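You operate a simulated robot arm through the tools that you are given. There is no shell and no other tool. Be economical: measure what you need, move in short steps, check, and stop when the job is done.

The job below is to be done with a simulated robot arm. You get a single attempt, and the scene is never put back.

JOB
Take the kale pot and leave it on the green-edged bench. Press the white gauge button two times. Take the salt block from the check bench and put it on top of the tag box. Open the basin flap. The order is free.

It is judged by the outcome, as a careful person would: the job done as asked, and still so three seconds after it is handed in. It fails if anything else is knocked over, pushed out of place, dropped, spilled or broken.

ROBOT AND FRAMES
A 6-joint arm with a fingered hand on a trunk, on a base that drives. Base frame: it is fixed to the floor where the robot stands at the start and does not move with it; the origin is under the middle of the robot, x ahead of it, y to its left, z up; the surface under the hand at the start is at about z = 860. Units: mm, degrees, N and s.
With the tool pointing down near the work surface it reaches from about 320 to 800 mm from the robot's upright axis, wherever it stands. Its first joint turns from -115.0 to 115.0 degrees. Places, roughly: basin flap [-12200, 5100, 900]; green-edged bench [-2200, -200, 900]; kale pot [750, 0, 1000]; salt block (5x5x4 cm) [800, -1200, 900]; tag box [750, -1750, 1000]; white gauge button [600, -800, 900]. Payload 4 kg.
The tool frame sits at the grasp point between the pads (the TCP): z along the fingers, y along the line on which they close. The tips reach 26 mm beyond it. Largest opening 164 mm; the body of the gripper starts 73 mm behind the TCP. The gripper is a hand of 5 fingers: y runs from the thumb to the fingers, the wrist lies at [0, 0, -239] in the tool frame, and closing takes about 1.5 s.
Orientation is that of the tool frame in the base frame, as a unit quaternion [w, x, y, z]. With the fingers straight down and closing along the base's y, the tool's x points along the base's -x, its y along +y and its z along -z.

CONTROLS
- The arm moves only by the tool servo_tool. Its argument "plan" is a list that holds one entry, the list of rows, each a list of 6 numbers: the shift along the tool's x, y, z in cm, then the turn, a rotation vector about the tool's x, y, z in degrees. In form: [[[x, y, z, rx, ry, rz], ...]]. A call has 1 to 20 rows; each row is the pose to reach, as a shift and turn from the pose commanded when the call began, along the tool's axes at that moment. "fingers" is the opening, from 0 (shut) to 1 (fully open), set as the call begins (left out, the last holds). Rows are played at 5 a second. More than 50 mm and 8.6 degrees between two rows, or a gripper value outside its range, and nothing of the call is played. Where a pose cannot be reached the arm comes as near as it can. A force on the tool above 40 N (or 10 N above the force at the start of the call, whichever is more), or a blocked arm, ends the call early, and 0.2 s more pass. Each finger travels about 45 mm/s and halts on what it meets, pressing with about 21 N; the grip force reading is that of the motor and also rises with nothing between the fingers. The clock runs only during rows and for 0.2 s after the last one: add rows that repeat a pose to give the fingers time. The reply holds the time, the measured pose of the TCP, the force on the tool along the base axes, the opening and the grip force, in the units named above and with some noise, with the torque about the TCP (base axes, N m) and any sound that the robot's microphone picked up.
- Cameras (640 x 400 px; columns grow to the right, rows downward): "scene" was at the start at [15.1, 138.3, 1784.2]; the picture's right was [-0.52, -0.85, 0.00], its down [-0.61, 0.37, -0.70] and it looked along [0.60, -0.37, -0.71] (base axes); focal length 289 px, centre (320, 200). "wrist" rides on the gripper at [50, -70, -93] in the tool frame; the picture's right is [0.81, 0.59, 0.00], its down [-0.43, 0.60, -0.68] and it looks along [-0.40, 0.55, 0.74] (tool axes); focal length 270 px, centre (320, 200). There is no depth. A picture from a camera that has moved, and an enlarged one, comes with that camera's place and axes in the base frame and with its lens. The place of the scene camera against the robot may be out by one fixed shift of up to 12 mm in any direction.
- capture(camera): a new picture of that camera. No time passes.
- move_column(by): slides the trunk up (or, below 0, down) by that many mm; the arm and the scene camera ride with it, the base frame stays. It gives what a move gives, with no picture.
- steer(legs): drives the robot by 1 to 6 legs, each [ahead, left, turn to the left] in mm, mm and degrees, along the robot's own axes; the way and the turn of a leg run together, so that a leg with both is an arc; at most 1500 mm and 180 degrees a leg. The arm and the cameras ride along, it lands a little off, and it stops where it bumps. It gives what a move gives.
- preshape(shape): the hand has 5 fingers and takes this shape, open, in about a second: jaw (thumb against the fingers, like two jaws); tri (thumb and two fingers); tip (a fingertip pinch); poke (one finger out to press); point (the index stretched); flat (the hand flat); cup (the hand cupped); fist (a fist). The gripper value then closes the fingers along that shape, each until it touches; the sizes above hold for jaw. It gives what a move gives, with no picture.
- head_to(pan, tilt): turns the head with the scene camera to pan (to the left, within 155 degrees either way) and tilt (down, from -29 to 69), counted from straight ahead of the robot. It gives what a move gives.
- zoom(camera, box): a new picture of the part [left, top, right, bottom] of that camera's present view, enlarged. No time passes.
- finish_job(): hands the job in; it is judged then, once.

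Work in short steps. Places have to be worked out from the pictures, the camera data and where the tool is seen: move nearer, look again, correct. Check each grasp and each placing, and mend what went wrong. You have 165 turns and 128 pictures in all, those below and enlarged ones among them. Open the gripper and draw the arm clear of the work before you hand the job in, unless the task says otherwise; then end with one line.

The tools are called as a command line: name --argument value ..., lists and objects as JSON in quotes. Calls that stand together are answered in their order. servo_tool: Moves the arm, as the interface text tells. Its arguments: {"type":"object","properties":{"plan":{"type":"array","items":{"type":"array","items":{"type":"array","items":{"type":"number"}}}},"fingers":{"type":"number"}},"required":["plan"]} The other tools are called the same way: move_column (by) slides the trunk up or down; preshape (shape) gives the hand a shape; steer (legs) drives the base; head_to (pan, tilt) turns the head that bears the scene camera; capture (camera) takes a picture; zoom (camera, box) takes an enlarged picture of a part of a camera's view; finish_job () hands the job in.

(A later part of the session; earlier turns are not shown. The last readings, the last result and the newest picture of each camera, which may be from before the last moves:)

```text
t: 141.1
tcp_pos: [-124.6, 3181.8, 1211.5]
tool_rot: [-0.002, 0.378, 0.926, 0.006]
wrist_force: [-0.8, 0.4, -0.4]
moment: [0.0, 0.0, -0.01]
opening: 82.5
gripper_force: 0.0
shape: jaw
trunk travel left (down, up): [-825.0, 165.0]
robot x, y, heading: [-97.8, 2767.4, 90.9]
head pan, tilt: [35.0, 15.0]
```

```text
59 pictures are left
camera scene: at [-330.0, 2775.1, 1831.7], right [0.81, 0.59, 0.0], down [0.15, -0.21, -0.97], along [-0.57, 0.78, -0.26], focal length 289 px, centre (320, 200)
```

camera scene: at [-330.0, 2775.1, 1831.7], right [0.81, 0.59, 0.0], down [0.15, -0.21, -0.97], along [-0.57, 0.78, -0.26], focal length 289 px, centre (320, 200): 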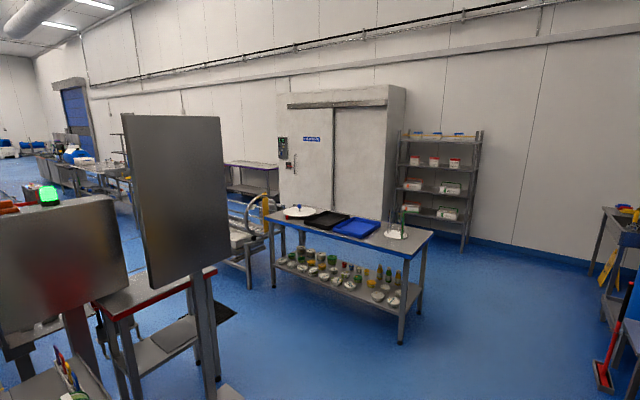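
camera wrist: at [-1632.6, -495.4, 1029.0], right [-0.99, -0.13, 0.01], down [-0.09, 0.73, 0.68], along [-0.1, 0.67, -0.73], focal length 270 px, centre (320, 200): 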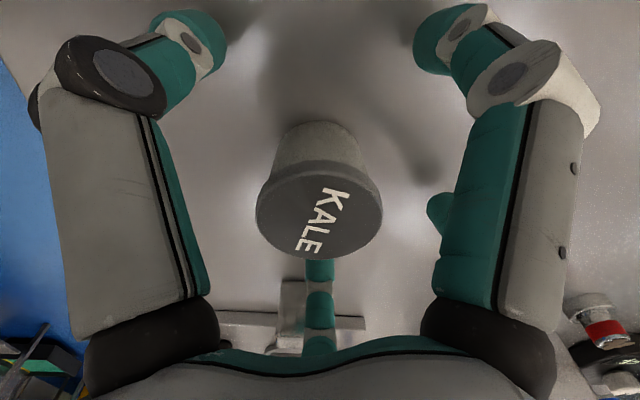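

The aisle between the line (y≲3650) and the blue-edged table (y≳4800) is clear. Advance to y≈4220, turn left, and look along it.

steer --legs '[[1450, 0, 0], [0, 0, 89]]'

head_to --pan 0 --tilt 18

capture --camera "scene"

```text
t: 152.1
tcp_pos: [-528.2, 4194.4, 1211.8]
tool_rot: [-0.005, -0.376, 0.927, 0.003]
wrist_force: [0.1, -0.1, 0.5]
moment: [0.02, -0.01, 0.01]
opening: 82.4
gripper_force: 0.2
shape: jaw
trunk travel left (down, up): [-825.0, 165.0]
robot x, y, heading: [-110.9, 4215.0, 179.7]
head pan, tilt: [35.0, 15.0]
```

```text
t: 153.1
tcp_pos: [-527.6, 4194.7, 1212.0]
tool_rot: [-0.006, -0.377, 0.926, 0.003]
wrist_force: [0.1, -0.5, -0.5]
moment: [0.02, 0.02, 0.03]
opening: 82.4
gripper_force: 0.0
shape: jaw
trunk travel left (down, up): [-825.0, 165.0]
robot x, y, heading: [-118.5, 4210.8, 179.6]
head pan, tilt: [0.0, 18.0]
```

```text
58 pictures are left
camera scene: at [-141.9, 4023.3, 1826.8], right [0.01, 1.0, 0.0], down [0.31, 0.0, -0.95], along [-0.95, 0.0, -0.31], focal length 289 px, centre (320, 200)
```

scene: 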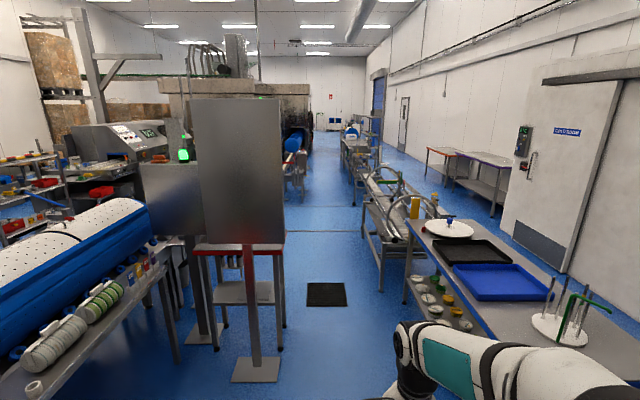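

Aisle spans y≈3740–4570; I'll take y≈4160. Drive ahead in two legs and re-check heading.

steer --legs '[[0, 50, 0.3], [1500, 0, 0]]'

```text
t: 161.1
tcp_pos: [-2037.8, 4151.9, 1211.8]
tool_rot: [-0.006, -0.376, 0.927, 0.002]
wrist_force: [-0.4, -0.5, 0.1]
moment: [-0.01, -0.02, 0.0]
opening: 82.6
gripper_force: 0.1
shape: jaw
trunk travel left (down, up): [-825.0, 165.0]
robot x, y, heading: [-1623.8, 4166.3, 179.7]
head pan, tilt: [0.0, 18.0]
```

On track with no bump. Continue.

steer --legs '[[1500, 0, 0.3], [1000, 0, 0]]'

capture --camera "scene"

```text
t: 173.3
tcp_pos: [-4551.8, 4164.9, 1212.0]
tool_rot: [-0.006, -0.377, 0.926, 0.003]
wrist_force: [-0.4, 0.9, -0.5]
moment: [-0.07, -0.09, -0.03]
opening: 82.1
gripper_force: 0.1
shape: jaw
trunk travel left (down, up): [-825.0, 165.0]
robot x, y, heading: [-4131.8, 4183.9, 179.7]
head pan, tilt: [0.0, 18.0]
```

```text
57 pictures are left
camera scene: at [-4164.7, 3992.0, 1826.6], right [0.0, 1.0, 0.0], down [0.31, 0.0, -0.95], along [-0.95, 0.0, -0.31], focal length 289 px, centre (320, 200)
```

scene: 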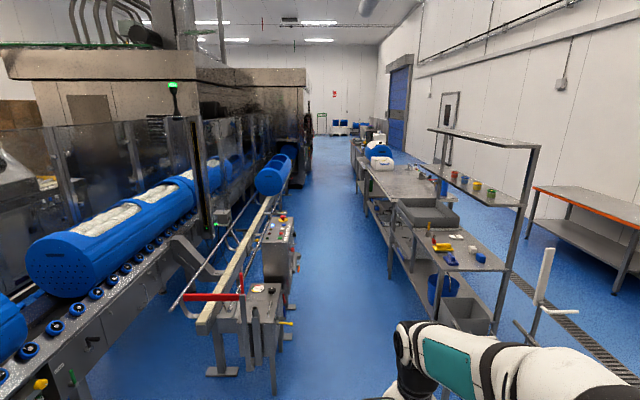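

Aisle here spans y≈3850–4680. Shift 80 mm right and continue.

steer --legs '[[0, -80, 0.3], [1500, 0, 0], [1300, 0, 0]]'

capture --camera "scene"

```text
t: 187.3
tcp_pos: [-7308.9, 4220.6, 1211.4]
tool_rot: [-0.006, -0.381, 0.925, 0.002]
wrist_force: [-0.3, 0.0, 0.8]
moment: [0.0, -0.01, -0.02]
opening: 82.0
gripper_force: 0.0
shape: jaw
trunk travel left (down, up): [-825.0, 165.0]
robot x, y, heading: [-6895.7, 4242.3, -179.8]
head pan, tilt: [0.0, 18.0]
```

```text
56 pictures are left
camera scene: at [-6921.0, 4052.7, 1826.8], right [-0.01, 1.0, 0.0], down [0.31, 0.0, -0.95], along [-0.95, -0.01, -0.31], focal length 289 px, centre (320, 200)
```

scene: 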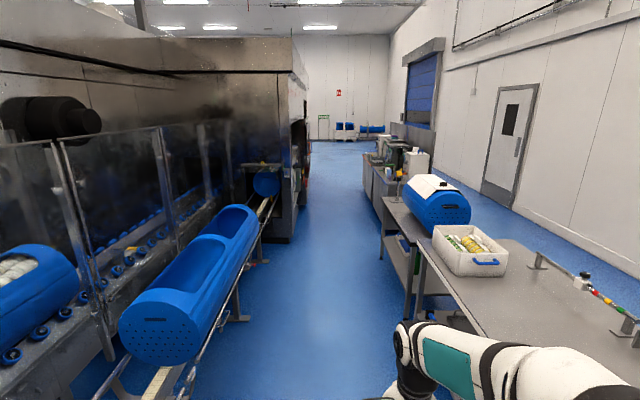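

Clear ahead; the grey counter with the basin is ahead on the right. Drive on to x≈-10600 and look.

steer --legs '[[0, 40, -0.2], [1500, 0, 0], [1500, 0, 0], [800, 0, 0]]'

head_to --pan -25 --tilt 25

capture --camera "scene"

```text
t: 206.1
tcp_pos: [-11087.5, 4090.1, 1211.4]
tool_rot: [-0.005, -0.398, 0.917, 0.002]
wrist_force: [-0.3, -1.1, -0.1]
moment: [0.04, -0.01, -0.01]
opening: 82.2
gripper_force: 0.0
shape: jaw
trunk travel left (down, up): [-825.0, 165.0]
robot x, y, heading: [-10670.6, 4127.6, -177.4]
head pan, tilt: [0.0, 18.0]
```

```text
t: 206.9
tcp_pos: [-11086.3, 4091.0, 1211.2]
tool_rot: [-0.005, -0.399, 0.917, 0.003]
wrist_force: [0.1, -0.2, -0.2]
moment: [0.0, 0.01, -0.03]
opening: 82.0
gripper_force: 0.1
shape: jaw
trunk travel left (down, up): [-825.0, 165.0]
robot x, y, heading: [-10673.8, 4129.6, -177.4]
head pan, tilt: [-25.0, 25.0]
```

```text
55 pictures are left
camera scene: at [-10684.0, 3976.6, 1815.5], right [0.38, 0.92, 0.0], down [0.39, -0.16, -0.91], along [-0.84, 0.35, -0.42], focal length 289 px, centre (320, 200)
```

scene: 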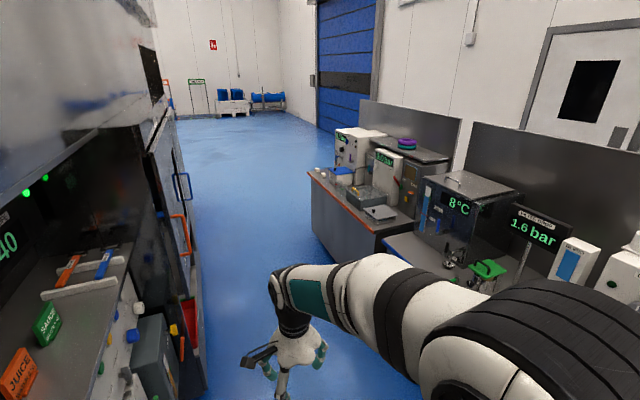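

The basin should appear near (384, 209). Zoom there.

zoom --camera "scene" --box '[300, 110, 460, 270]'

```text
2.50 times, centred on (380, 190) of scene
camera zoom: at [-10684.0, 3976.6, 1815.5], right [0.38, 0.92, 0.0], down [0.39, -0.16, -0.91], along [-0.84, 0.35, -0.42], focal length 723 px, centre (170, 225)
```

zoom: 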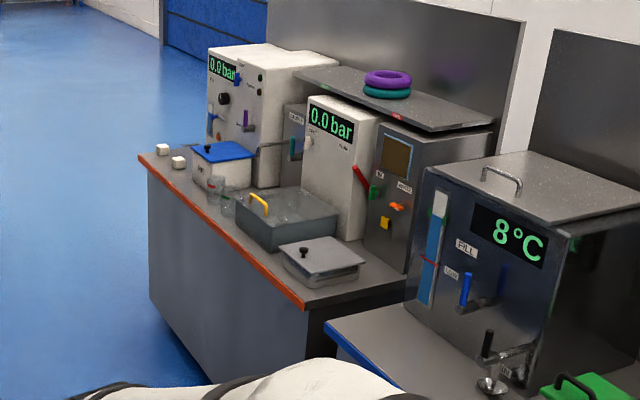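

Candidates near (-12160…-12450, 5050). Drive alongside and face the counter to see them closely.

steer --legs '[[1500, 0, -2.6], [0, 0, -90], [250, 0, 0]]'

head_to --pan 0 --tilt 40

capture --camera "scene"

capture --camera "wrist"

```text
t: 219.8
tcp_pos: [-12194.1, 4769.4, 1211.4]
tool_rot: [-0.002, 0.407, 0.914, 0.006]
wrist_force: [0.1, 0.6, -0.5]
moment: [-0.04, 0.0, 0.0]
opening: 82.4
gripper_force: 0.0
shape: jaw
trunk travel left (down, up): [-825.0, 165.0]
robot x, y, heading: [-12191.7, 4354.2, 87.5]
head pan, tilt: [-25.0, 25.0]
```

```text
t: 220.6
tcp_pos: [-12192.6, 4769.7, 1211.2]
tool_rot: [-0.002, 0.407, 0.913, 0.005]
wrist_force: [0.2, -0.2, -0.1]
moment: [0.01, 0.0, 0.0]
opening: 82.3
gripper_force: 0.1
shape: jaw
trunk travel left (down, up): [-825.0, 165.0]
robot x, y, heading: [-12191.4, 4353.2, 87.4]
head pan, tilt: [0.0, 40.0]
```

```text
53 pictures are left
camera scene: at [-12368.3, 4381.9, 1792.2], right [1.0, -0.04, 0.0], down [-0.03, -0.64, -0.77], along [0.03, 0.77, -0.64], focal length 289 px, centre (320, 200)
```

scene: 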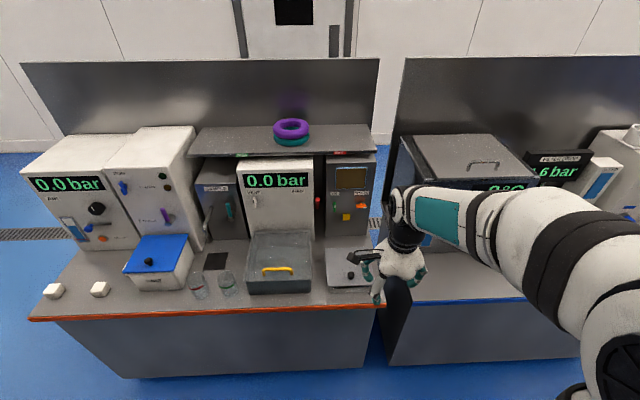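

```text
52 pictures are left
camera wrist: at [-12278.1, 4759.1, 1305.4], right [-0.11, 0.99, 0.01], down [0.73, 0.07, 0.68], along [0.67, 0.08, -0.73], focal length 270 px, centre (320, 200)
```

wrist: 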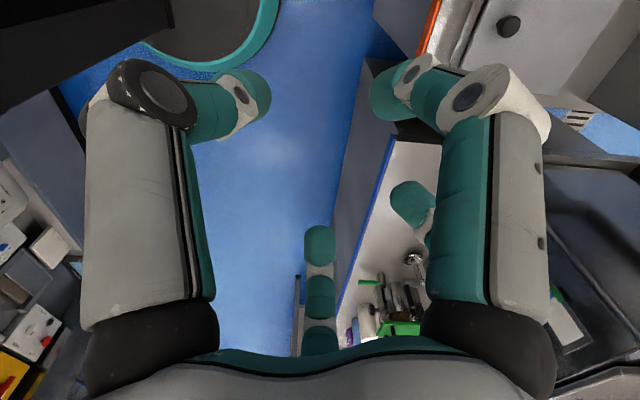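

zoom --camera "scene" --box '[180, 150, 390, 310]'

zoom --camera "scene" --box '[20, 150, 230, 310]'

```text
2.50 times, centred on (285, 230) of scene
camera zoom: at [-12368.3, 4381.9, 1792.2], right [1.0, -0.04, 0.0], down [-0.03, -0.64, -0.77], along [0.03, 0.77, -0.64], focal length 723 px, centre (408, 125)
```

zoom: 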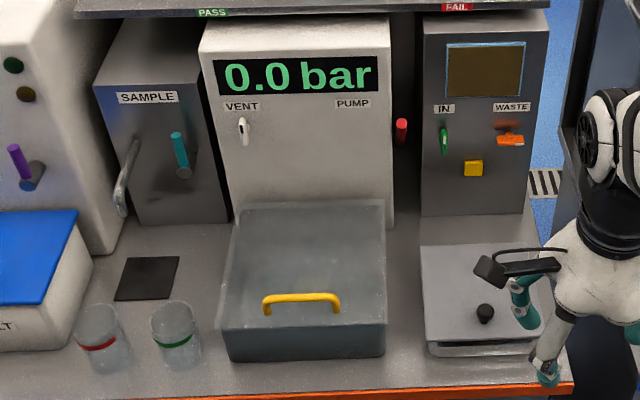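

```text
2.50 times, centred on (125, 230) of scene
camera zoom: at [-12368.3, 4381.9, 1792.2], right [1.0, -0.04, 0.0], down [-0.03, -0.64, -0.77], along [0.03, 0.77, -0.64], focal length 723 px, centre (808, 125)
```

zoom: 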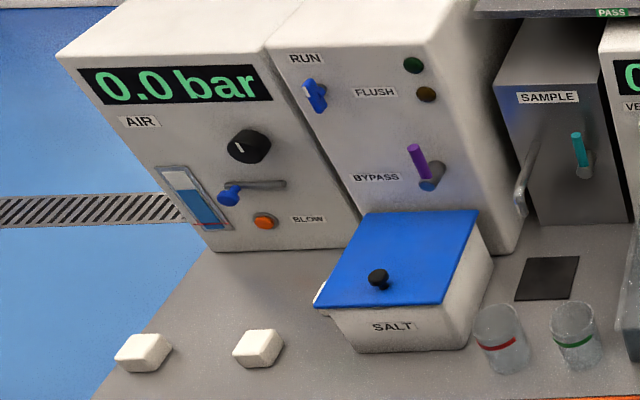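

The flap by the IN/WASTE box, with a black knob at about (-12231, 5024), matches the given basin place. I'll move the hand to the left of it for a closer wrist view and an unobstructed head view.

servo_tool --plan '[[[4, 1, 0, 0, 0, 0], [8, 2, 0, 0, 0, 0], [12, 3, 1, 0, 0, 0], [16, 4, 2, 0, 0, 0], [20, 4.5, 3, 0, 0, 0], [21.4, 4.6, 4, 0, 0, 0], [21.4, 4.6, 4, 0, 0, 0]]]'

capture --camera "wrist"

zoom --camera "scene" --box '[290, 200, 400, 300]'

```text
t: 222.2
tcp_pos: [-12302.1, 4958.2, 1172.6]
tool_rot: [-0.003, 0.406, 0.914, 0.006]
wrist_force: [0.5, 0.5, -0.5]
moment: [0.03, 0.0, -0.01]
opening: 82.3
gripper_force: 0.1
shape: jaw
trunk travel left (down, up): [-825.0, 165.0]
robot x, y, heading: [-12186.9, 4353.8, 87.5]
head pan, tilt: [0.0, 40.0]
```

```text
49 pictures are left
camera wrist: at [-12387.0, 4948.1, 1265.9], right [-0.1, 0.99, 0.01], down [0.73, 0.07, 0.68], along [0.67, 0.08, -0.73], focal length 270 px, centre (320, 200)
```

wrist: 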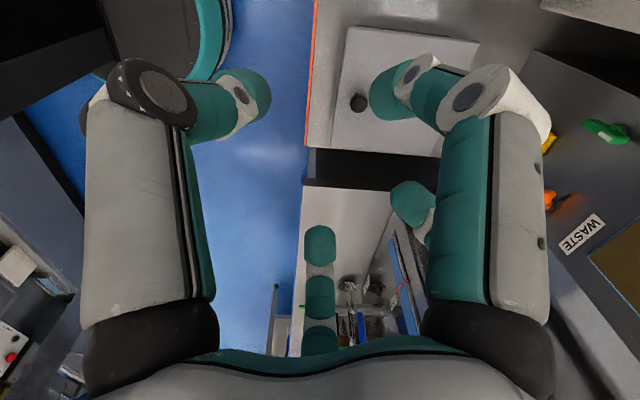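

```text
4.00 times, centred on (345, 250) of scene
camera zoom: at [-12368.5, 4381.7, 1792.1], right [1.0, -0.04, 0.0], down [-0.03, -0.64, -0.77], along [0.03, 0.77, -0.64], focal length 1156 px, centre (220, 0)
```

zoom: 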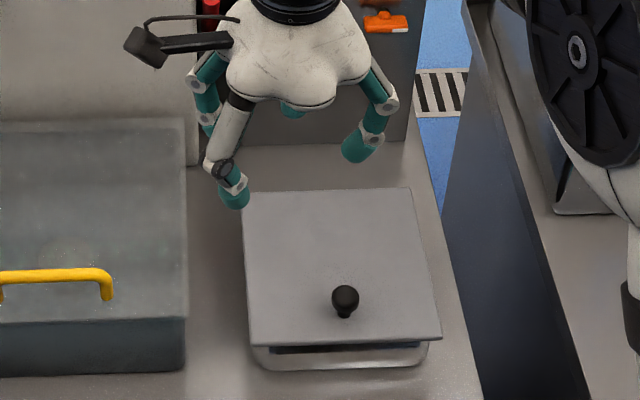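

The flap hinges at the back (y≈5186) with the knob near its front at ≈(-12229, 5027, 882). I'll use a fingertip pinch with the closing line along base x (parallel to the hinge), so the knob can pivot while I lift along an arc.

preshape --shape "tip"

servo_tool --plan '[[[0, 0, 0, 0, 0, 8], [0, 0, 0, 0, 0, 16], [0, 0, 0, 0, 0, 24], [0, 0, 0, 0, 0, 32], [0, 0, 0, 0, 0, 40], [0, 0, 0, 0.7, 0, 42], [0, 0, 0, 0.7, 0, 42]]]'

capture --camera "wrist"

zoom --camera "scene" --box '[280, 140, 420, 300]'

```text
t: 223.1
tcp_pos: [-12300.6, 4956.9, 1172.8]
tool_rot: [-0.003, 0.406, 0.914, 0.007]
wrist_force: [0.8, -0.2, 0.5]
moment: [-0.01, -0.01, 0.04]
opening: 163.9
gripper_force: 0.1
shape: tip
trunk travel left (down, up): [-825.0, 165.0]
robot x, y, heading: [-12188.9, 4352.3, 87.4]
head pan, tilt: [0.0, 40.0]
```

```text
t: 224.7
tcp_pos: [-12302.6, 4959.3, 1173.7]
tool_rot: [-0.006, 0.707, 0.707, -0.001]
wrist_force: [0.5, 0.2, 0.3]
moment: [0.02, 0.0, 0.0]
opening: 163.6
gripper_force: 0.1
shape: tip
trunk travel left (down, up): [-825.0, 165.0]
robot x, y, heading: [-12190.9, 4351.3, 87.4]
head pan, tilt: [0.0, 40.0]
```

```text
47 pictures are left
camera wrist: at [-12370.6, 5009.0, 1268.8], right [0.59, 0.81, 0.0], down [0.6, -0.44, 0.67], along [0.54, -0.39, -0.75], focal length 270 px, centre (320, 200)
```

wrist: 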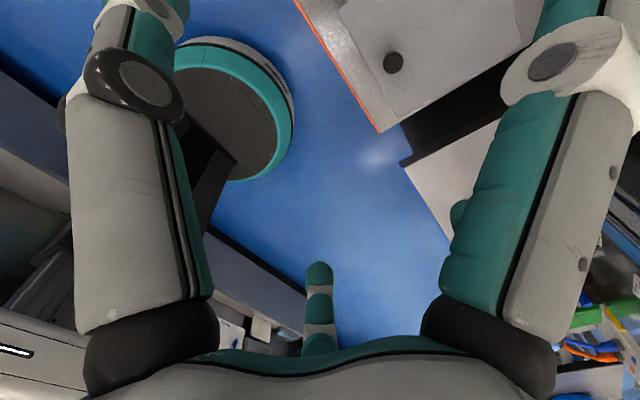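

```text
2.50 times, centred on (350, 220) of scene
camera zoom: at [-12368.6, 4381.8, 1792.1], right [1.0, -0.04, 0.0], down [-0.03, -0.64, -0.77], along [0.03, 0.77, -0.64], focal length 723 px, centre (245, 150)
```

zoom: 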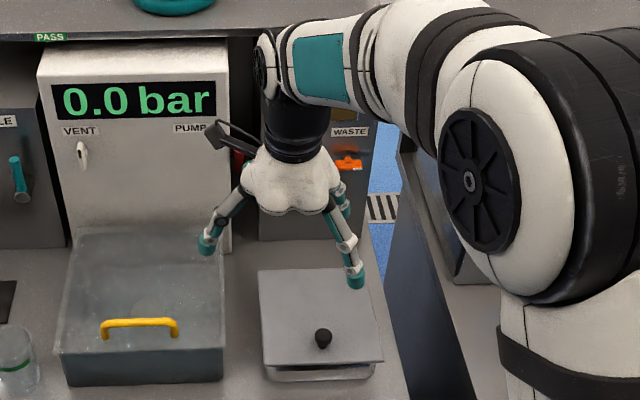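

Knob confirmed at ≈(-12231, 5028). Narrow the pinch, move above the knob and descend to z≈950, then check.

servo_tool --plan '[[[3, 3, 0, 0, 0, 0], [6, 6, 0, -0.6, -0.4, 0], [6.9, 7.2, 3, -0.6, -0.4, 0], [6.9, 7.2, 8, -0.6, -0.4, 0], [6.9, 7.2, 13, -0.6, -0.4, 0], [6.9, 7.2, 18, -0.6, -0.4, 0], [6.9, 7.2, 22, -0.6, -0.4, 0], [6.9, 7.2, 22, -0.6, -0.4, 0]]]' --fingers 0.4

capture --camera "wrist"

zoom --camera "scene" --box '[300, 160, 420, 300]'

```text
t: 226.5
tcp_pos: [-12232.1, 5029.3, 954.6]
tool_rot: [-0.002, 0.707, 0.707, 0.001]
wrist_force: [-0.3, 0.6, -0.7]
moment: [0.0, 0.02, 0.03]
opening: 65.9
gripper_force: 0.0
shape: tip
trunk travel left (down, up): [-825.0, 165.0]
robot x, y, heading: [-12189.4, 4350.7, 87.5]
head pan, tilt: [0.0, 40.0]
```

```text
45 pictures are left
camera wrist: at [-12301.6, 5080.5, 1048.0], right [0.59, 0.81, 0.0], down [0.6, -0.43, 0.68], along [0.55, -0.4, -0.74], focal length 270 px, centre (320, 200)
```

wrist: 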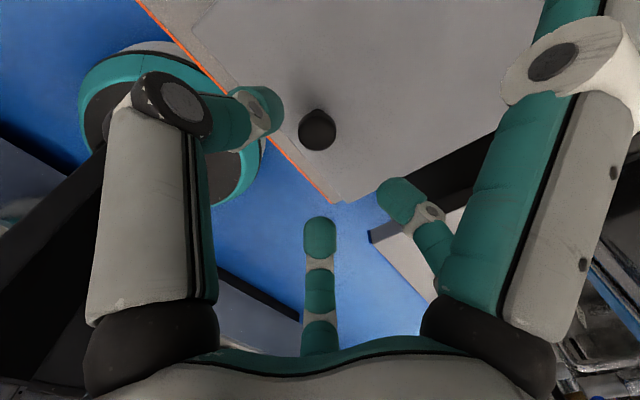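

```text
2.86 times, centred on (360, 230) of scene
camera zoom: at [-12368.4, 4381.3, 1792.2], right [1.0, -0.04, 0.0], down [-0.03, -0.64, -0.77], along [0.03, 0.77, -0.64], focal length 826 px, centre (206, 114)
```

zoom: 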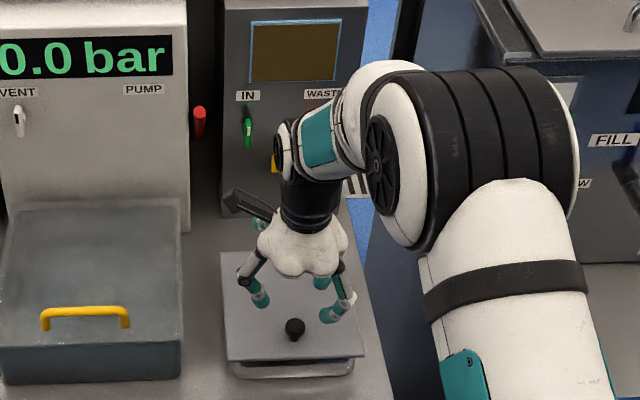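

Knob is on the tool axis at z≈886. Before descending I'll close the pinch in the air to see where the fingertips meet and where the idle fingers are.

servo_tool --plan '[[[0, 0, 0, 0, 0, 0], [0, 0, 0, 0, 0, 0], [0, 0, 0, 0, 0, 0], [0, 0, 0, 0, 0, 0], [0, 0, 0, 0, 0, 0]]]' --fingers 0.12

capture --camera "wrist"

zoom --camera "scene" --box '[325, 210, 405, 300]'

```text
t: 227.7
tcp_pos: [-12232.9, 5029.9, 953.7]
tool_rot: [-0.001, 0.708, 0.706, 0.001]
wrist_force: [-0.2, 1.3, 0.0]
moment: [0.02, 0.01, -0.01]
opening: 19.8
gripper_force: 0.1
shape: tip
trunk travel left (down, up): [-825.0, 165.0]
robot x, y, heading: [-12191.0, 4352.1, 87.6]
head pan, tilt: [0.0, 40.0]
```

```text
43 pictures are left
camera wrist: at [-12301.6, 5080.7, 1048.0], right [0.59, 0.81, 0.0], down [0.6, -0.43, 0.68], along [0.55, -0.4, -0.74], focal length 270 px, centre (320, 200)
```

wrist: 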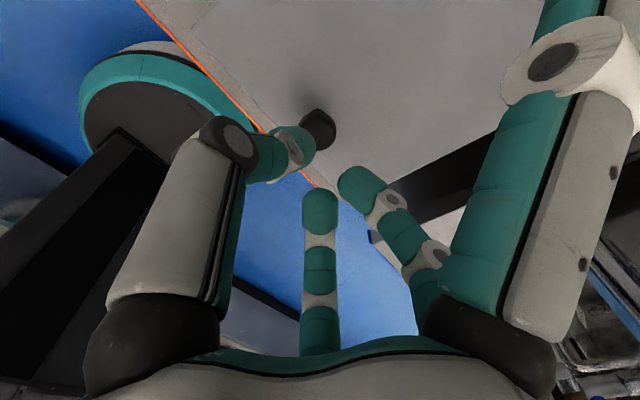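

```text
4.44 times, centred on (365, 255) of scene
camera zoom: at [-12368.5, 4381.9, 1792.2], right [1.0, -0.04, 0.0], down [-0.03, -0.64, -0.77], along [0.03, 0.77, -0.64], focal length 1285 px, centre (120, -44)
```

zoom: 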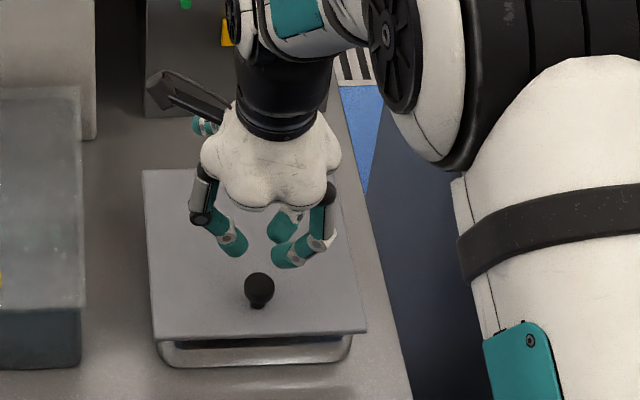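

Thumb closes from -x and two fingers from +x, as wanted; the idle finger is high on the far side. Reopen, descend to TCP z≈900, then pinch the knob.

servo_tool --plan '[[[0, 0, 0, 0, 0, 0], [0, 0, 0, 0, 0, 0], [0, 0, 0, 0, 0, 0], [0, 0, 0, 0, 0, 0], [0, 0, 2, 0, 0, 0], [0, 0, 4, 0, 0, 0], [0, 0, 5, 0, 0, 0], [0, 0, 5.4, 0, 0, 0], [0, 0, 5.4, 0, 0, 0]]]' --fingers 0.4

zoom --camera "scene" --box '[325, 210, 405, 300]'

capture --camera "wrist"

```text
t: 229.7
tcp_pos: [-12232.0, 5030.1, 900.8]
tool_rot: [0.0, 0.707, 0.707, 0.001]
wrist_force: [0.3, 0.5, 0.6]
moment: [0.0, -0.03, 0.02]
opening: 65.2
gripper_force: 0.1
shape: tip
trunk travel left (down, up): [-825.0, 165.0]
robot x, y, heading: [-12189.2, 4353.7, 87.6]
head pan, tilt: [0.0, 40.0]
```

```text
4.44 times, centred on (365, 255) of scene
camera zoom: at [-12368.4, 4381.9, 1792.2], right [1.0, -0.04, 0.0], down [-0.03, -0.64, -0.77], along [0.03, 0.77, -0.64], focal length 1285 px, centre (120, -44)
```

zoom: 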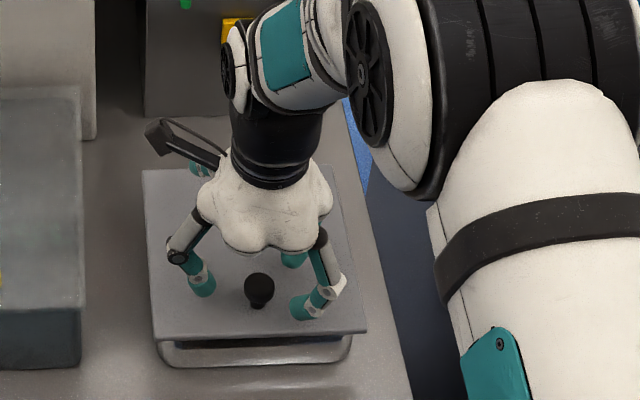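

```text
40 pictures are left
camera wrist: at [-12302.2, 5081.3, 994.0], right [0.59, 0.81, 0.0], down [0.6, -0.43, 0.68], along [0.55, -0.4, -0.74], focal length 270 px, centre (320, 200)
```

wrist: 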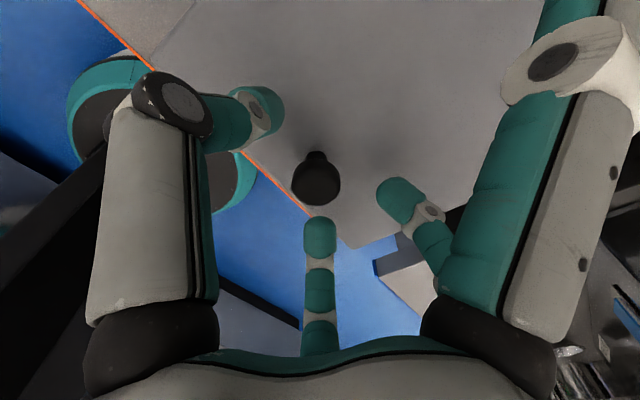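

Knob is centred between the tips. Close the pinch.

servo_tool --plan '[[[0, 0, 0, 0, 0, 0], [0, 0, 0, 0, 0, 0], [0, 0, 0, 0, 0, 0], [0, 0, 0, 0, 0, 0], [0, 0, 0, 0, 0, 0], [0, 0, 0, 0, 0, 0], [0, 0, 0, 0, 0, 0]]]' --fingers 0.02

capture --camera "wrist"

```text
t: 231.3
tcp_pos: [-12232.2, 5030.0, 899.5]
tool_rot: [-0.001, 0.707, 0.707, 0.0]
wrist_force: [5.2, -1.1, 0.9]
moment: [-0.04, -0.16, -0.02]
opening: 17.4
gripper_force: 21.2
shape: tip
trunk travel left (down, up): [-825.0, 165.0]
robot x, y, heading: [-12190.4, 4349.7, 87.4]
head pan, tilt: [0.0, 40.0]
```

```text
39 pictures are left
camera wrist: at [-12301.5, 5081.0, 994.1], right [0.59, 0.81, 0.0], down [0.6, -0.43, 0.68], along [0.55, -0.4, -0.74], focal length 270 px, centre (320, 200)
```

wrist: 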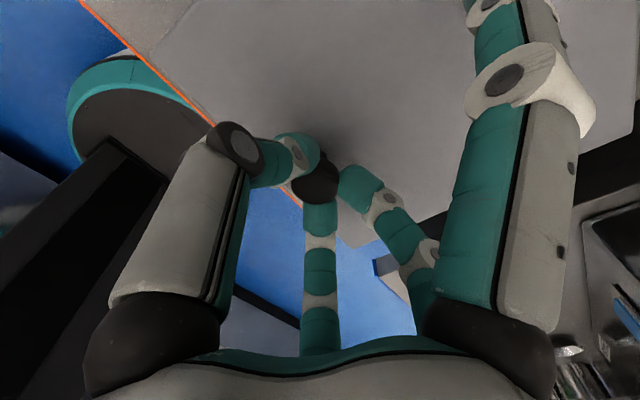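

Pinch holds (17 mm, 21 N). Lift along the arc to ≈10° and read forces.

servo_tool --plan '[[[0.05, 0, -0.6, 0, 0, 0], [0.15, 0, -1.2, 0, 0, 0], [0.35, 0, -2.0, 0, 0, 0], [0.6, 0, -2.7, 0, 0, 0], [0.6, 0, -2.7, 0, 0, 0]]]'

zoom --camera "scene" --box '[325, 210, 405, 300]'

```text
t: 232.5
tcp_pos: [-12233.5, 5037.1, 926.7]
tool_rot: [-0.001, 0.707, 0.707, 0.0]
wrist_force: [5.7, 1.9, -3.6]
moment: [-0.18, -0.25, -0.06]
opening: 17.3
gripper_force: 21.8
shape: tip
trunk travel left (down, up): [-825.0, 165.0]
robot x, y, heading: [-12190.4, 4348.0, 87.8]
head pan, tilt: [0.0, 40.0]
```

```text
4.44 times, centred on (365, 255) of scene
camera zoom: at [-12367.7, 4382.7, 1792.2], right [1.0, -0.04, 0.0], down [-0.03, -0.64, -0.77], along [0.03, 0.77, -0.64], focal length 1285 px, centre (120, -44)
```

zoom: 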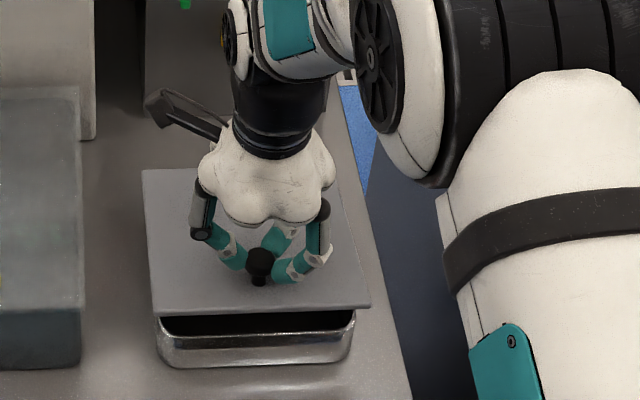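

The flap is lifting about its back hinge. Continue to ≈25°.

servo_tool --plan '[[[0.25, 0, -0.65, 0, 0, 0], [0.5, 0, -1.3, 0, 0, 0], [0.8, 0, -1.95, 0, 0, 0], [1.1, 0, -2.55, 0, 0, 0], [1.4, 0, -3.15, 0, 0, 0], [1.75, 0, -3.75, 0, 0, 0], [1.75, 0, -3.75, 0, 0, 0], [1.75, 0, -3.75, 0, 0, 0]]]'

zoom --camera "scene" --box '[325, 200, 405, 300]'

```text
t: 234.3
tcp_pos: [-12232.1, 5056.1, 965.0]
tool_rot: [-0.001, 0.707, 0.707, 0.001]
wrist_force: [7.8, 5.4, -6.1]
moment: [-0.04, -0.26, -0.07]
opening: 17.4
gripper_force: 20.8
shape: tip
trunk travel left (down, up): [-825.0, 165.0]
robot x, y, heading: [-12191.5, 4356.1, 87.4]
head pan, tilt: [0.0, 40.0]
```

```text
4.00 times, centred on (365, 250) of scene
camera zoom: at [-12367.3, 4383.5, 1792.2], right [1.0, -0.04, 0.0], down [-0.03, -0.64, -0.77], along [0.03, 0.76, -0.64], focal length 1156 px, centre (140, 0)
```

zoom: 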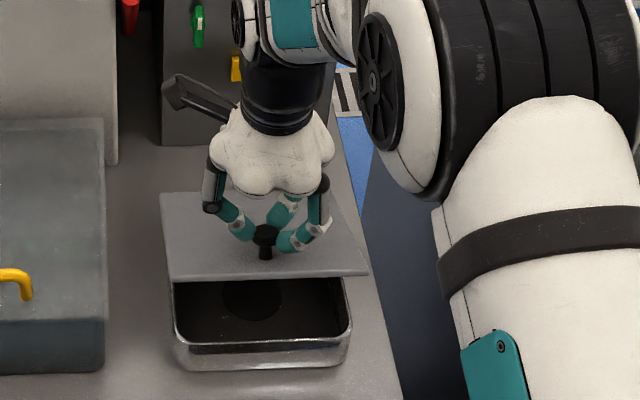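

Pull toward +y shows the true radius is slightly smaller; I add some +y and continue to ≈45°.

servo_tool --plan '[[[0.7, 0, -0.6, 0, 0, 0], [1.2, 0, -1.2, 0, 0, 0], [1.8, 0, -1.8, 0, 0, 0], [2.4, 0, -2.4, 0, 0, 0], [3.0, 0, -2.9, 0, 0, 0], [3.7, 0, -3.4, 0, 0, 0], [4.3, 0, -3.8, 0, 0, 0], [4.3, 0, -3.8, 0, 0, 0], [4.3, 0, -3.8, 0, 0, 0]]]'

zoom --camera "scene" --box '[325, 190, 405, 290]'

```text
t: 236.3
tcp_pos: [-12232.4, 5096.4, 1003.3]
tool_rot: [-0.002, 0.707, 0.707, 0.001]
wrist_force: [0.2, -4.4, 7.4]
moment: [-0.21, -0.08, -0.06]
opening: 17.0
gripper_force: 20.4
shape: tip
trunk travel left (down, up): [-825.0, 165.0]
robot x, y, heading: [-12191.1, 4355.3, 87.4]
head pan, tilt: [0.0, 40.0]
```

```text
4.00 times, centred on (365, 240) of scene
camera zoom: at [-12368.3, 4380.2, 1792.3], right [1.0, -0.04, 0.0], down [-0.03, -0.64, -0.77], along [0.03, 0.77, -0.64], focal length 1156 px, centre (140, 40)
```

zoom: 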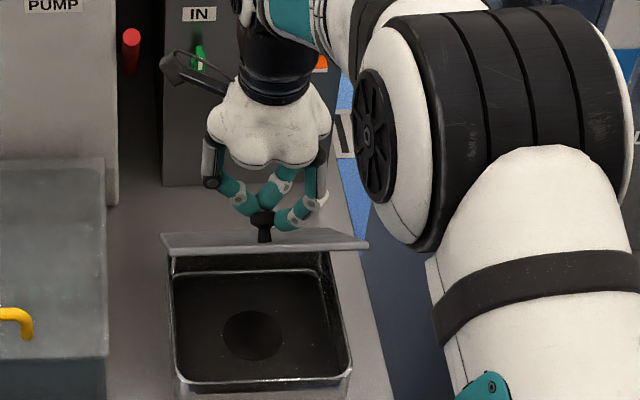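

Now slightly inside the arc; fit gives hinge ≈(5182, 868), radius ≈151, angle now ≈48°. Continue to ≈62°.

servo_tool --plan '[[[0.3, 0, -0.5, 0, 0, 0], [0.9, 0, -0.9, 0, 0, 0], [1.6, 0, -1.3, 0, 0, 0], [2.3, 0, -1.7, 0, 0, 0], [3.0, 0, -2.0, 0, 0, 0], [3.0, 0, -2.0, 0, 0, 0], [3.0, 0, -2.0, 0, 0, 0]]]'

zoom --camera "scene" --box '[315, 170, 405, 280]'

capture --camera "wrist"

```text
t: 237.9
tcp_pos: [-12231.7, 5126.6, 1021.6]
tool_rot: [-0.001, 0.707, 0.707, 0.001]
wrist_force: [1.0, -0.6, 0.9]
moment: [-0.06, -0.05, -0.05]
opening: 16.3
gripper_force: 20.9
shape: tip
trunk travel left (down, up): [-825.0, 165.0]
robot x, y, heading: [-12191.1, 4352.5, 87.3]
head pan, tilt: [0.0, 40.0]
```

```text
3.64 times, centred on (360, 225) of scene
camera zoom: at [-12368.2, 4381.6, 1792.2], right [1.0, -0.04, 0.0], down [-0.03, -0.64, -0.77], along [0.03, 0.77, -0.64], focal length 1051 px, centre (174, 109)
```

zoom: 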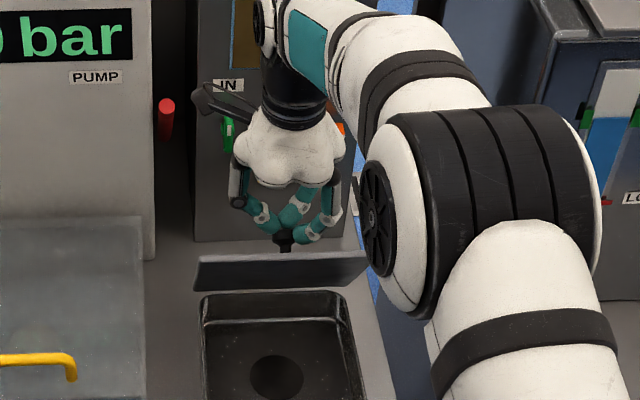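

```text
34 pictures are left
camera wrist: at [-12301.8, 5177.0, 1116.3], right [0.59, 0.81, 0.0], down [0.6, -0.43, 0.68], along [0.55, -0.4, -0.74], focal length 270 px, centre (320, 200)
```

wrist: 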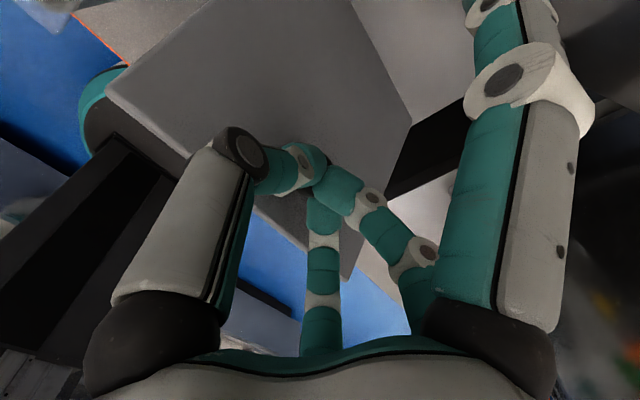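

Forces are near zero at ≈62°, a good arc. Go a bit further to ≈72°, watching the force.

servo_tool --plan '[[[0.5, 0, -0.25, 0, 0, 0], [1.0, 0, -0.45, 0, 0, 0], [1.6, 0, -0.65, 0, 0, 0], [2.2, 0, -0.8, 0, 0, 0], [2.2, 0, -0.8, 0, 0, 0]]]'

capture --camera "scene"

```text
t: 239.1
tcp_pos: [-12231.5, 5148.4, 1030.5]
tool_rot: [-0.001, 0.708, 0.707, 0.0]
wrist_force: [2.7, -1.0, 3.3]
moment: [-0.06, -0.11, 0.02]
opening: 16.1
gripper_force: 20.3
shape: tip
trunk travel left (down, up): [-825.0, 165.0]
robot x, y, heading: [-12185.9, 4353.0, 87.4]
head pan, tilt: [0.0, 40.0]
```

```text
33 pictures are left
camera scene: at [-12367.9, 4381.4, 1792.3], right [1.0, -0.04, 0.0], down [-0.03, -0.64, -0.77], along [0.03, 0.77, -0.64], focal length 289 px, centre (320, 200)
```

scene: 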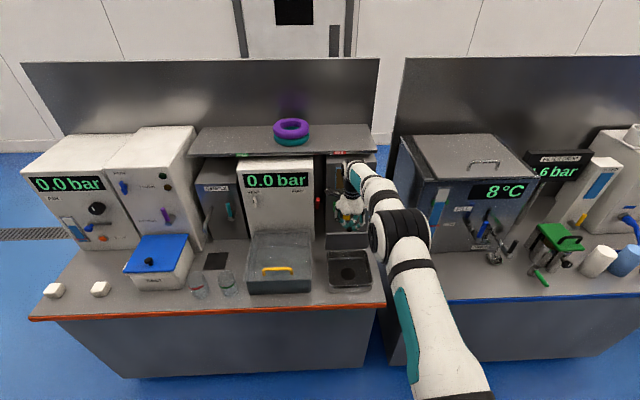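

At ≈70° now, forces small. Check the clearance between the idle finger and the box behind.

capture --camera "wrist"

zoom --camera "scene" --box '[310, 150, 400, 250]'

```text
32 pictures are left
camera wrist: at [-12301.8, 5198.9, 1124.9], right [0.59, 0.81, 0.0], down [0.6, -0.43, 0.68], along [0.55, -0.4, -0.74], focal length 270 px, centre (320, 200)
```

wrist: 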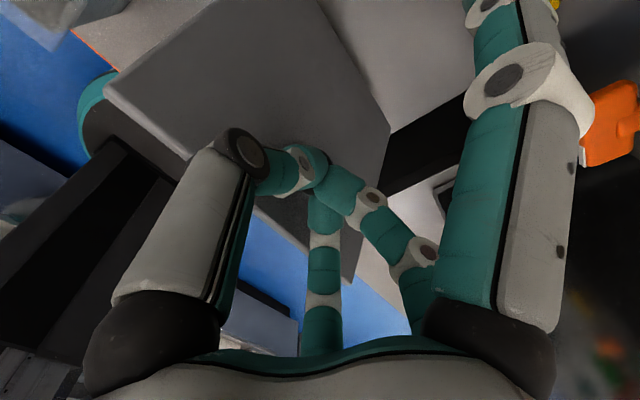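

```text
4.00 times, centred on (355, 200) of scene
camera zoom: at [-12367.9, 4381.4, 1792.3], right [1.0, -0.04, 0.0], down [-0.03, -0.64, -0.77], along [0.03, 0.77, -0.64], focal length 1156 px, centre (180, 200)
```

zoom: 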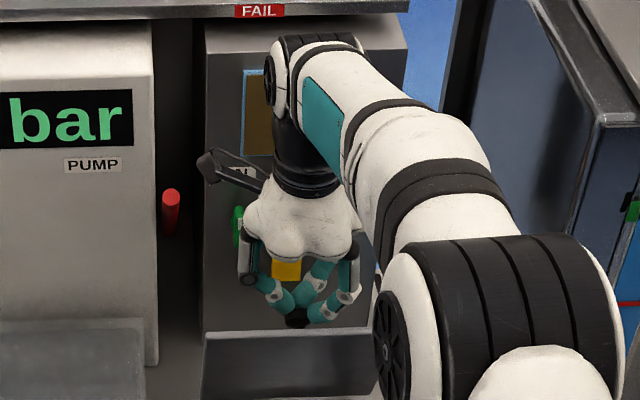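

The orange WASTE lever stays ~40 mm behind the idle finger. I'll go only to ≈80° and keep the later opening small.

servo_tool --plan '[[[0.6, 0, -0.1, 0, 0, 0], [1.2, 0, -0.15, 0, 0, 0], [1.8, 0, -0.15, 0, 0, 0], [2.3, 0, -0.1, 0, 0, 0], [2.3, 0, -0.1, 0, 0, 0], [2.3, 0, -0.1, 0, 0, 0]]]'

capture --camera "wrist"

zoom --camera "scene" --box '[310, 170, 390, 260]'

```text
t: 240.5
tcp_pos: [-12233.0, 5172.3, 1034.0]
tool_rot: [-0.002, 0.707, 0.707, 0.002]
wrist_force: [1.9, -0.4, 15.8]
moment: [-0.17, -0.1, -0.02]
opening: 16.3
gripper_force: 21.0
shape: tip
trunk travel left (down, up): [-825.0, 165.0]
robot x, y, heading: [-12190.8, 4354.3, 87.4]
head pan, tilt: [0.0, 40.0]
```

```text
30 pictures are left
camera wrist: at [-12301.5, 5221.7, 1128.3], right [0.59, 0.81, 0.0], down [0.6, -0.44, 0.67], along [0.55, -0.39, -0.74], focal length 270 px, centre (320, 200)
```

wrist: 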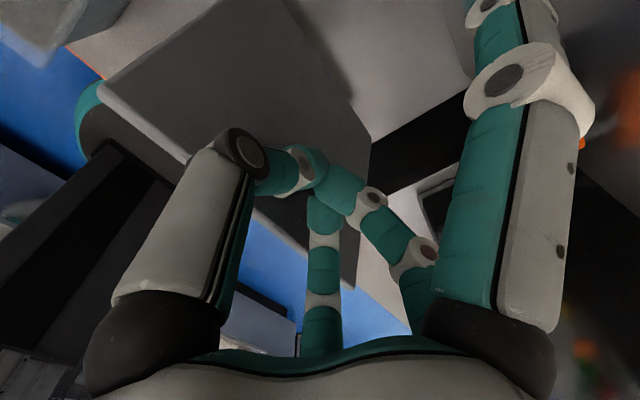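

```text
4.44 times, centred on (350, 215) of scene
camera zoom: at [-12368.1, 4379.5, 1792.4], right [1.0, -0.04, 0.0], down [-0.03, -0.64, -0.77], along [0.03, 0.77, -0.64], focal length 1285 px, centre (187, 133)
```

zoom: 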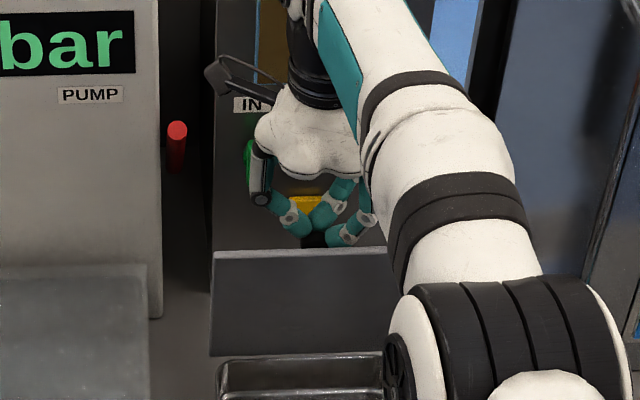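

The flap now stands at about 78–80°; the upward reaction means I'm a few mm low on the arc, so ease up 5 mm.

servo_tool --plan '[[[0, 0, -0.25, 0, 0, 0], [0.1, 0, -0.5, 0, 0, 0], [0.1, 0, -0.5, 0, 0, 0], [0.1, 0, -0.5, 0, 0, 0]]]'

```text
t: 241.5
tcp_pos: [-12229.9, 5173.7, 1037.5]
tool_rot: [-0.001, 0.707, 0.707, 0.002]
wrist_force: [4.7, -1.3, 3.1]
moment: [-0.07, -0.18, 0.02]
opening: 16.1
gripper_force: 21.4
shape: tip
trunk travel left (down, up): [-825.0, 165.0]
robot x, y, heading: [-12189.9, 4353.5, 87.3]
head pan, tilt: [0.0, 40.0]
```

Now loosen the pinch slightly (to ≈33 mm) and see whether the flap stays.

servo_tool --plan '[[[0, 0, 0, 0, 0, 0], [0, 0, 0, 0, 0, 0]]]' --fingers 0.2

zoom --camera "scene" --box '[310, 170, 390, 300]'

```text
t: 242.1
tcp_pos: [-12233.4, 5174.6, 1035.6]
tool_rot: [-0.001, 0.707, 0.707, 0.0]
wrist_force: [-0.4, 0.6, 0.3]
moment: [-0.02, 0.03, 0.02]
opening: 32.8
gripper_force: 0.0
shape: tip
trunk travel left (down, up): [-825.0, 165.0]
robot x, y, heading: [-12189.6, 4355.3, 87.4]
head pan, tilt: [0.0, 40.0]
```

```text
3.08 times, centred on (350, 235) of scene
camera zoom: at [-12368.4, 4381.9, 1792.1], right [1.0, -0.04, 0.0], down [-0.03, -0.64, -0.77], along [0.03, 0.77, -0.64], focal length 889 px, centre (228, 92)
```

zoom: 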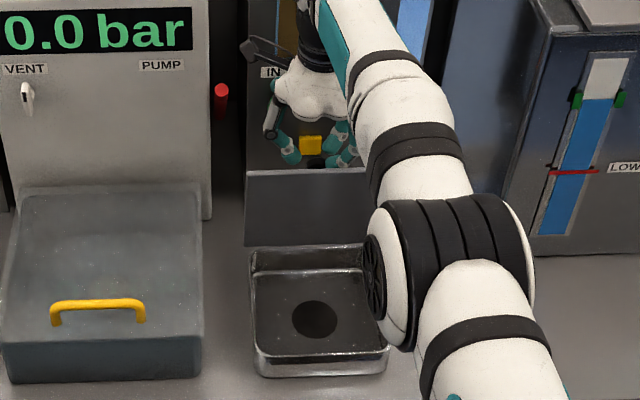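

The flap stays up. Open a touch more and raise 65 mm so the fingertips clear the flap's top edge.

servo_tool --plan '[[[0, 0, 0, 0, 0, 0], [0, 0, -0.8, 0, 0, 0], [0, 0, -2, 0, 0, 0], [0, 0, -3.5, 0, 0, 0], [0, 0, -5, 0, 0, 0], [0, 0, -6.5, 0, 0, 0], [0, 0, -6.5, 0, 0, 0]]]' --fingers 0.25

zoom --camera "scene" --box '[310, 150, 390, 280]'

capture --camera "wrist"

```text
t: 243.7
tcp_pos: [-12233.0, 5167.9, 1101.6]
tool_rot: [-0.002, 0.707, 0.707, 0.002]
wrist_force: [-0.4, 0.1, -0.4]
moment: [0.0, 0.02, 0.01]
opening: 40.8
gripper_force: 0.1
shape: tip
out of reach, approached as far as the arm can: row 6, 7
trunk travel left (down, up): [-825.0, 165.0]
robot x, y, heading: [-12191.6, 4353.7, 87.6]
head pan, tilt: [0.0, 40.0]
```

```text
3.08 times, centred on (350, 215) of scene
camera zoom: at [-12368.5, 4382.2, 1792.1], right [1.0, -0.04, 0.0], down [-0.03, -0.64, -0.77], along [0.03, 0.77, -0.64], focal length 889 px, centre (228, 154)
```

zoom: 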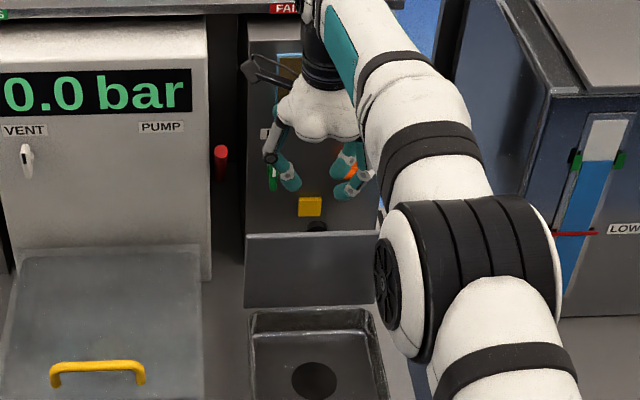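

```text
26 pictures are left
camera wrist: at [-12301.7, 5217.9, 1194.3], right [0.59, 0.81, 0.0], down [0.6, -0.44, 0.68], along [0.55, -0.39, -0.74], focal length 270 px, centre (320, 200)
```

wrist: 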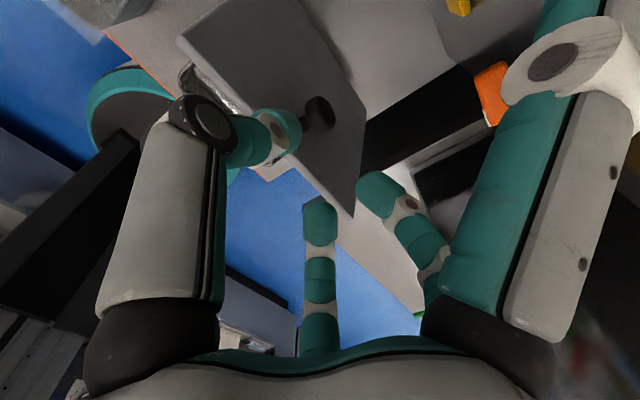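

The flap stands open at ~80° on its own, knob free. Withdraw toward the robot above the top edge.

servo_tool --plan '[[[-2, 0, 0, 0, 0, 0], [-5, 0, 0, 0, 0, 0], [-9, 0, 0, 0, 0, 0], [-13, 0, 0, 0, 0, 0], [-17, 0, 0, 0, 0, 0], [-21, 0, -1, 0, 0, 0], [-25, 0, -3, 0, 0, 0], [-29, 0, -5, 0, 0, 0], [-29, 0, -5, 0, 0, 0]]]'

capture --camera "scene"

zoom --camera "scene" --box '[290, 140, 400, 300]'

```text
t: 245.7
tcp_pos: [-12231.6, 4877.2, 1150.2]
tool_rot: [0.0, 0.706, 0.708, 0.0]
wrist_force: [0.0, 0.0, -0.3]
moment: [-0.04, 0.03, 0.0]
opening: 40.7
gripper_force: 0.2
shape: tip
trunk travel left (down, up): [-825.0, 165.0]
robot x, y, heading: [-12193.1, 4352.6, 87.6]
head pan, tilt: [0.0, 40.0]
```

```text
25 pictures are left
camera scene: at [-12368.5, 4383.4, 1792.1], right [1.0, -0.04, 0.0], down [-0.03, -0.64, -0.77], along [0.03, 0.76, -0.64], focal length 289 px, centre (320, 200)
```

scene: 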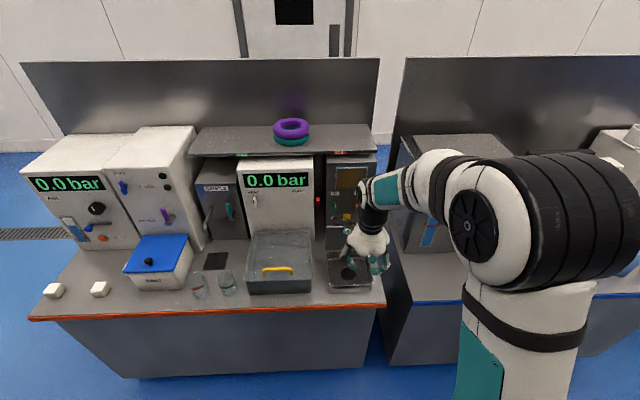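

```text
2.50 times, centred on (345, 220) of scene
camera zoom: at [-12368.5, 4383.4, 1792.1], right [1.0, -0.04, 0.0], down [-0.03, -0.64, -0.77], along [0.03, 0.76, -0.64], focal length 723 px, centre (258, 150)
```

zoom: 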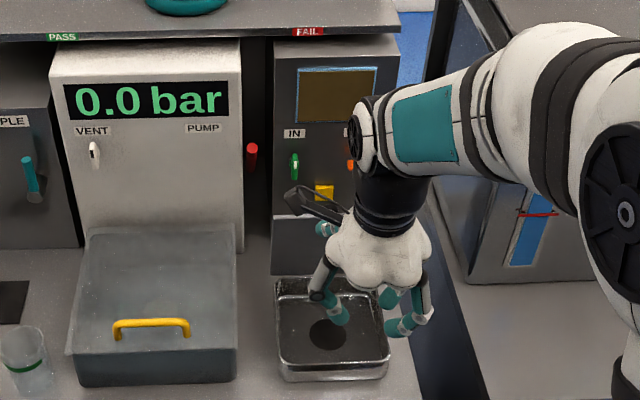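

Arm is clear. Retract further and turn the view onto the flap to confirm its angle stays unchanged.

servo_tool --plan '[[[-3, 4, -1, 0, 0, 0], [-6, 8, -2, 0, 0, 0], [-9, 12, -3, 0, 0, 0], [-10, 16, -3, 0, 0, 0], [-10, 20, -3, 0, 0, 0], [-10, 20, -3, 0, 0, 0]]]'

zoom --camera "scene" --box '[300, 160, 390, 300]'

```text
refused: row 1 steps farther than a row can; nothing moved
```

```text
2.86 times, centred on (345, 230) of scene
camera zoom: at [-12368.5, 4383.4, 1792.1], right [1.0, -0.04, 0.0], down [-0.03, -0.64, -0.77], along [0.03, 0.76, -0.64], focal length 826 px, centre (249, 114)
```

zoom: 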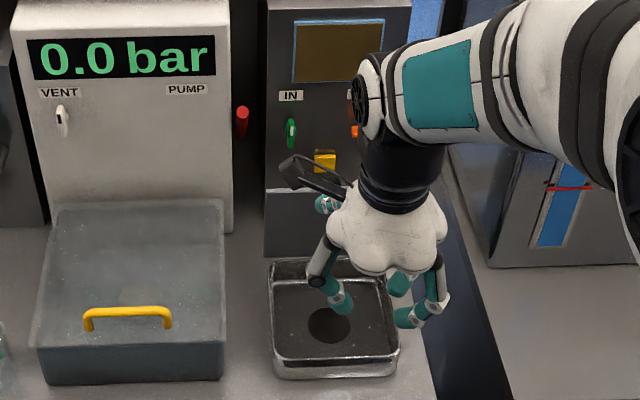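

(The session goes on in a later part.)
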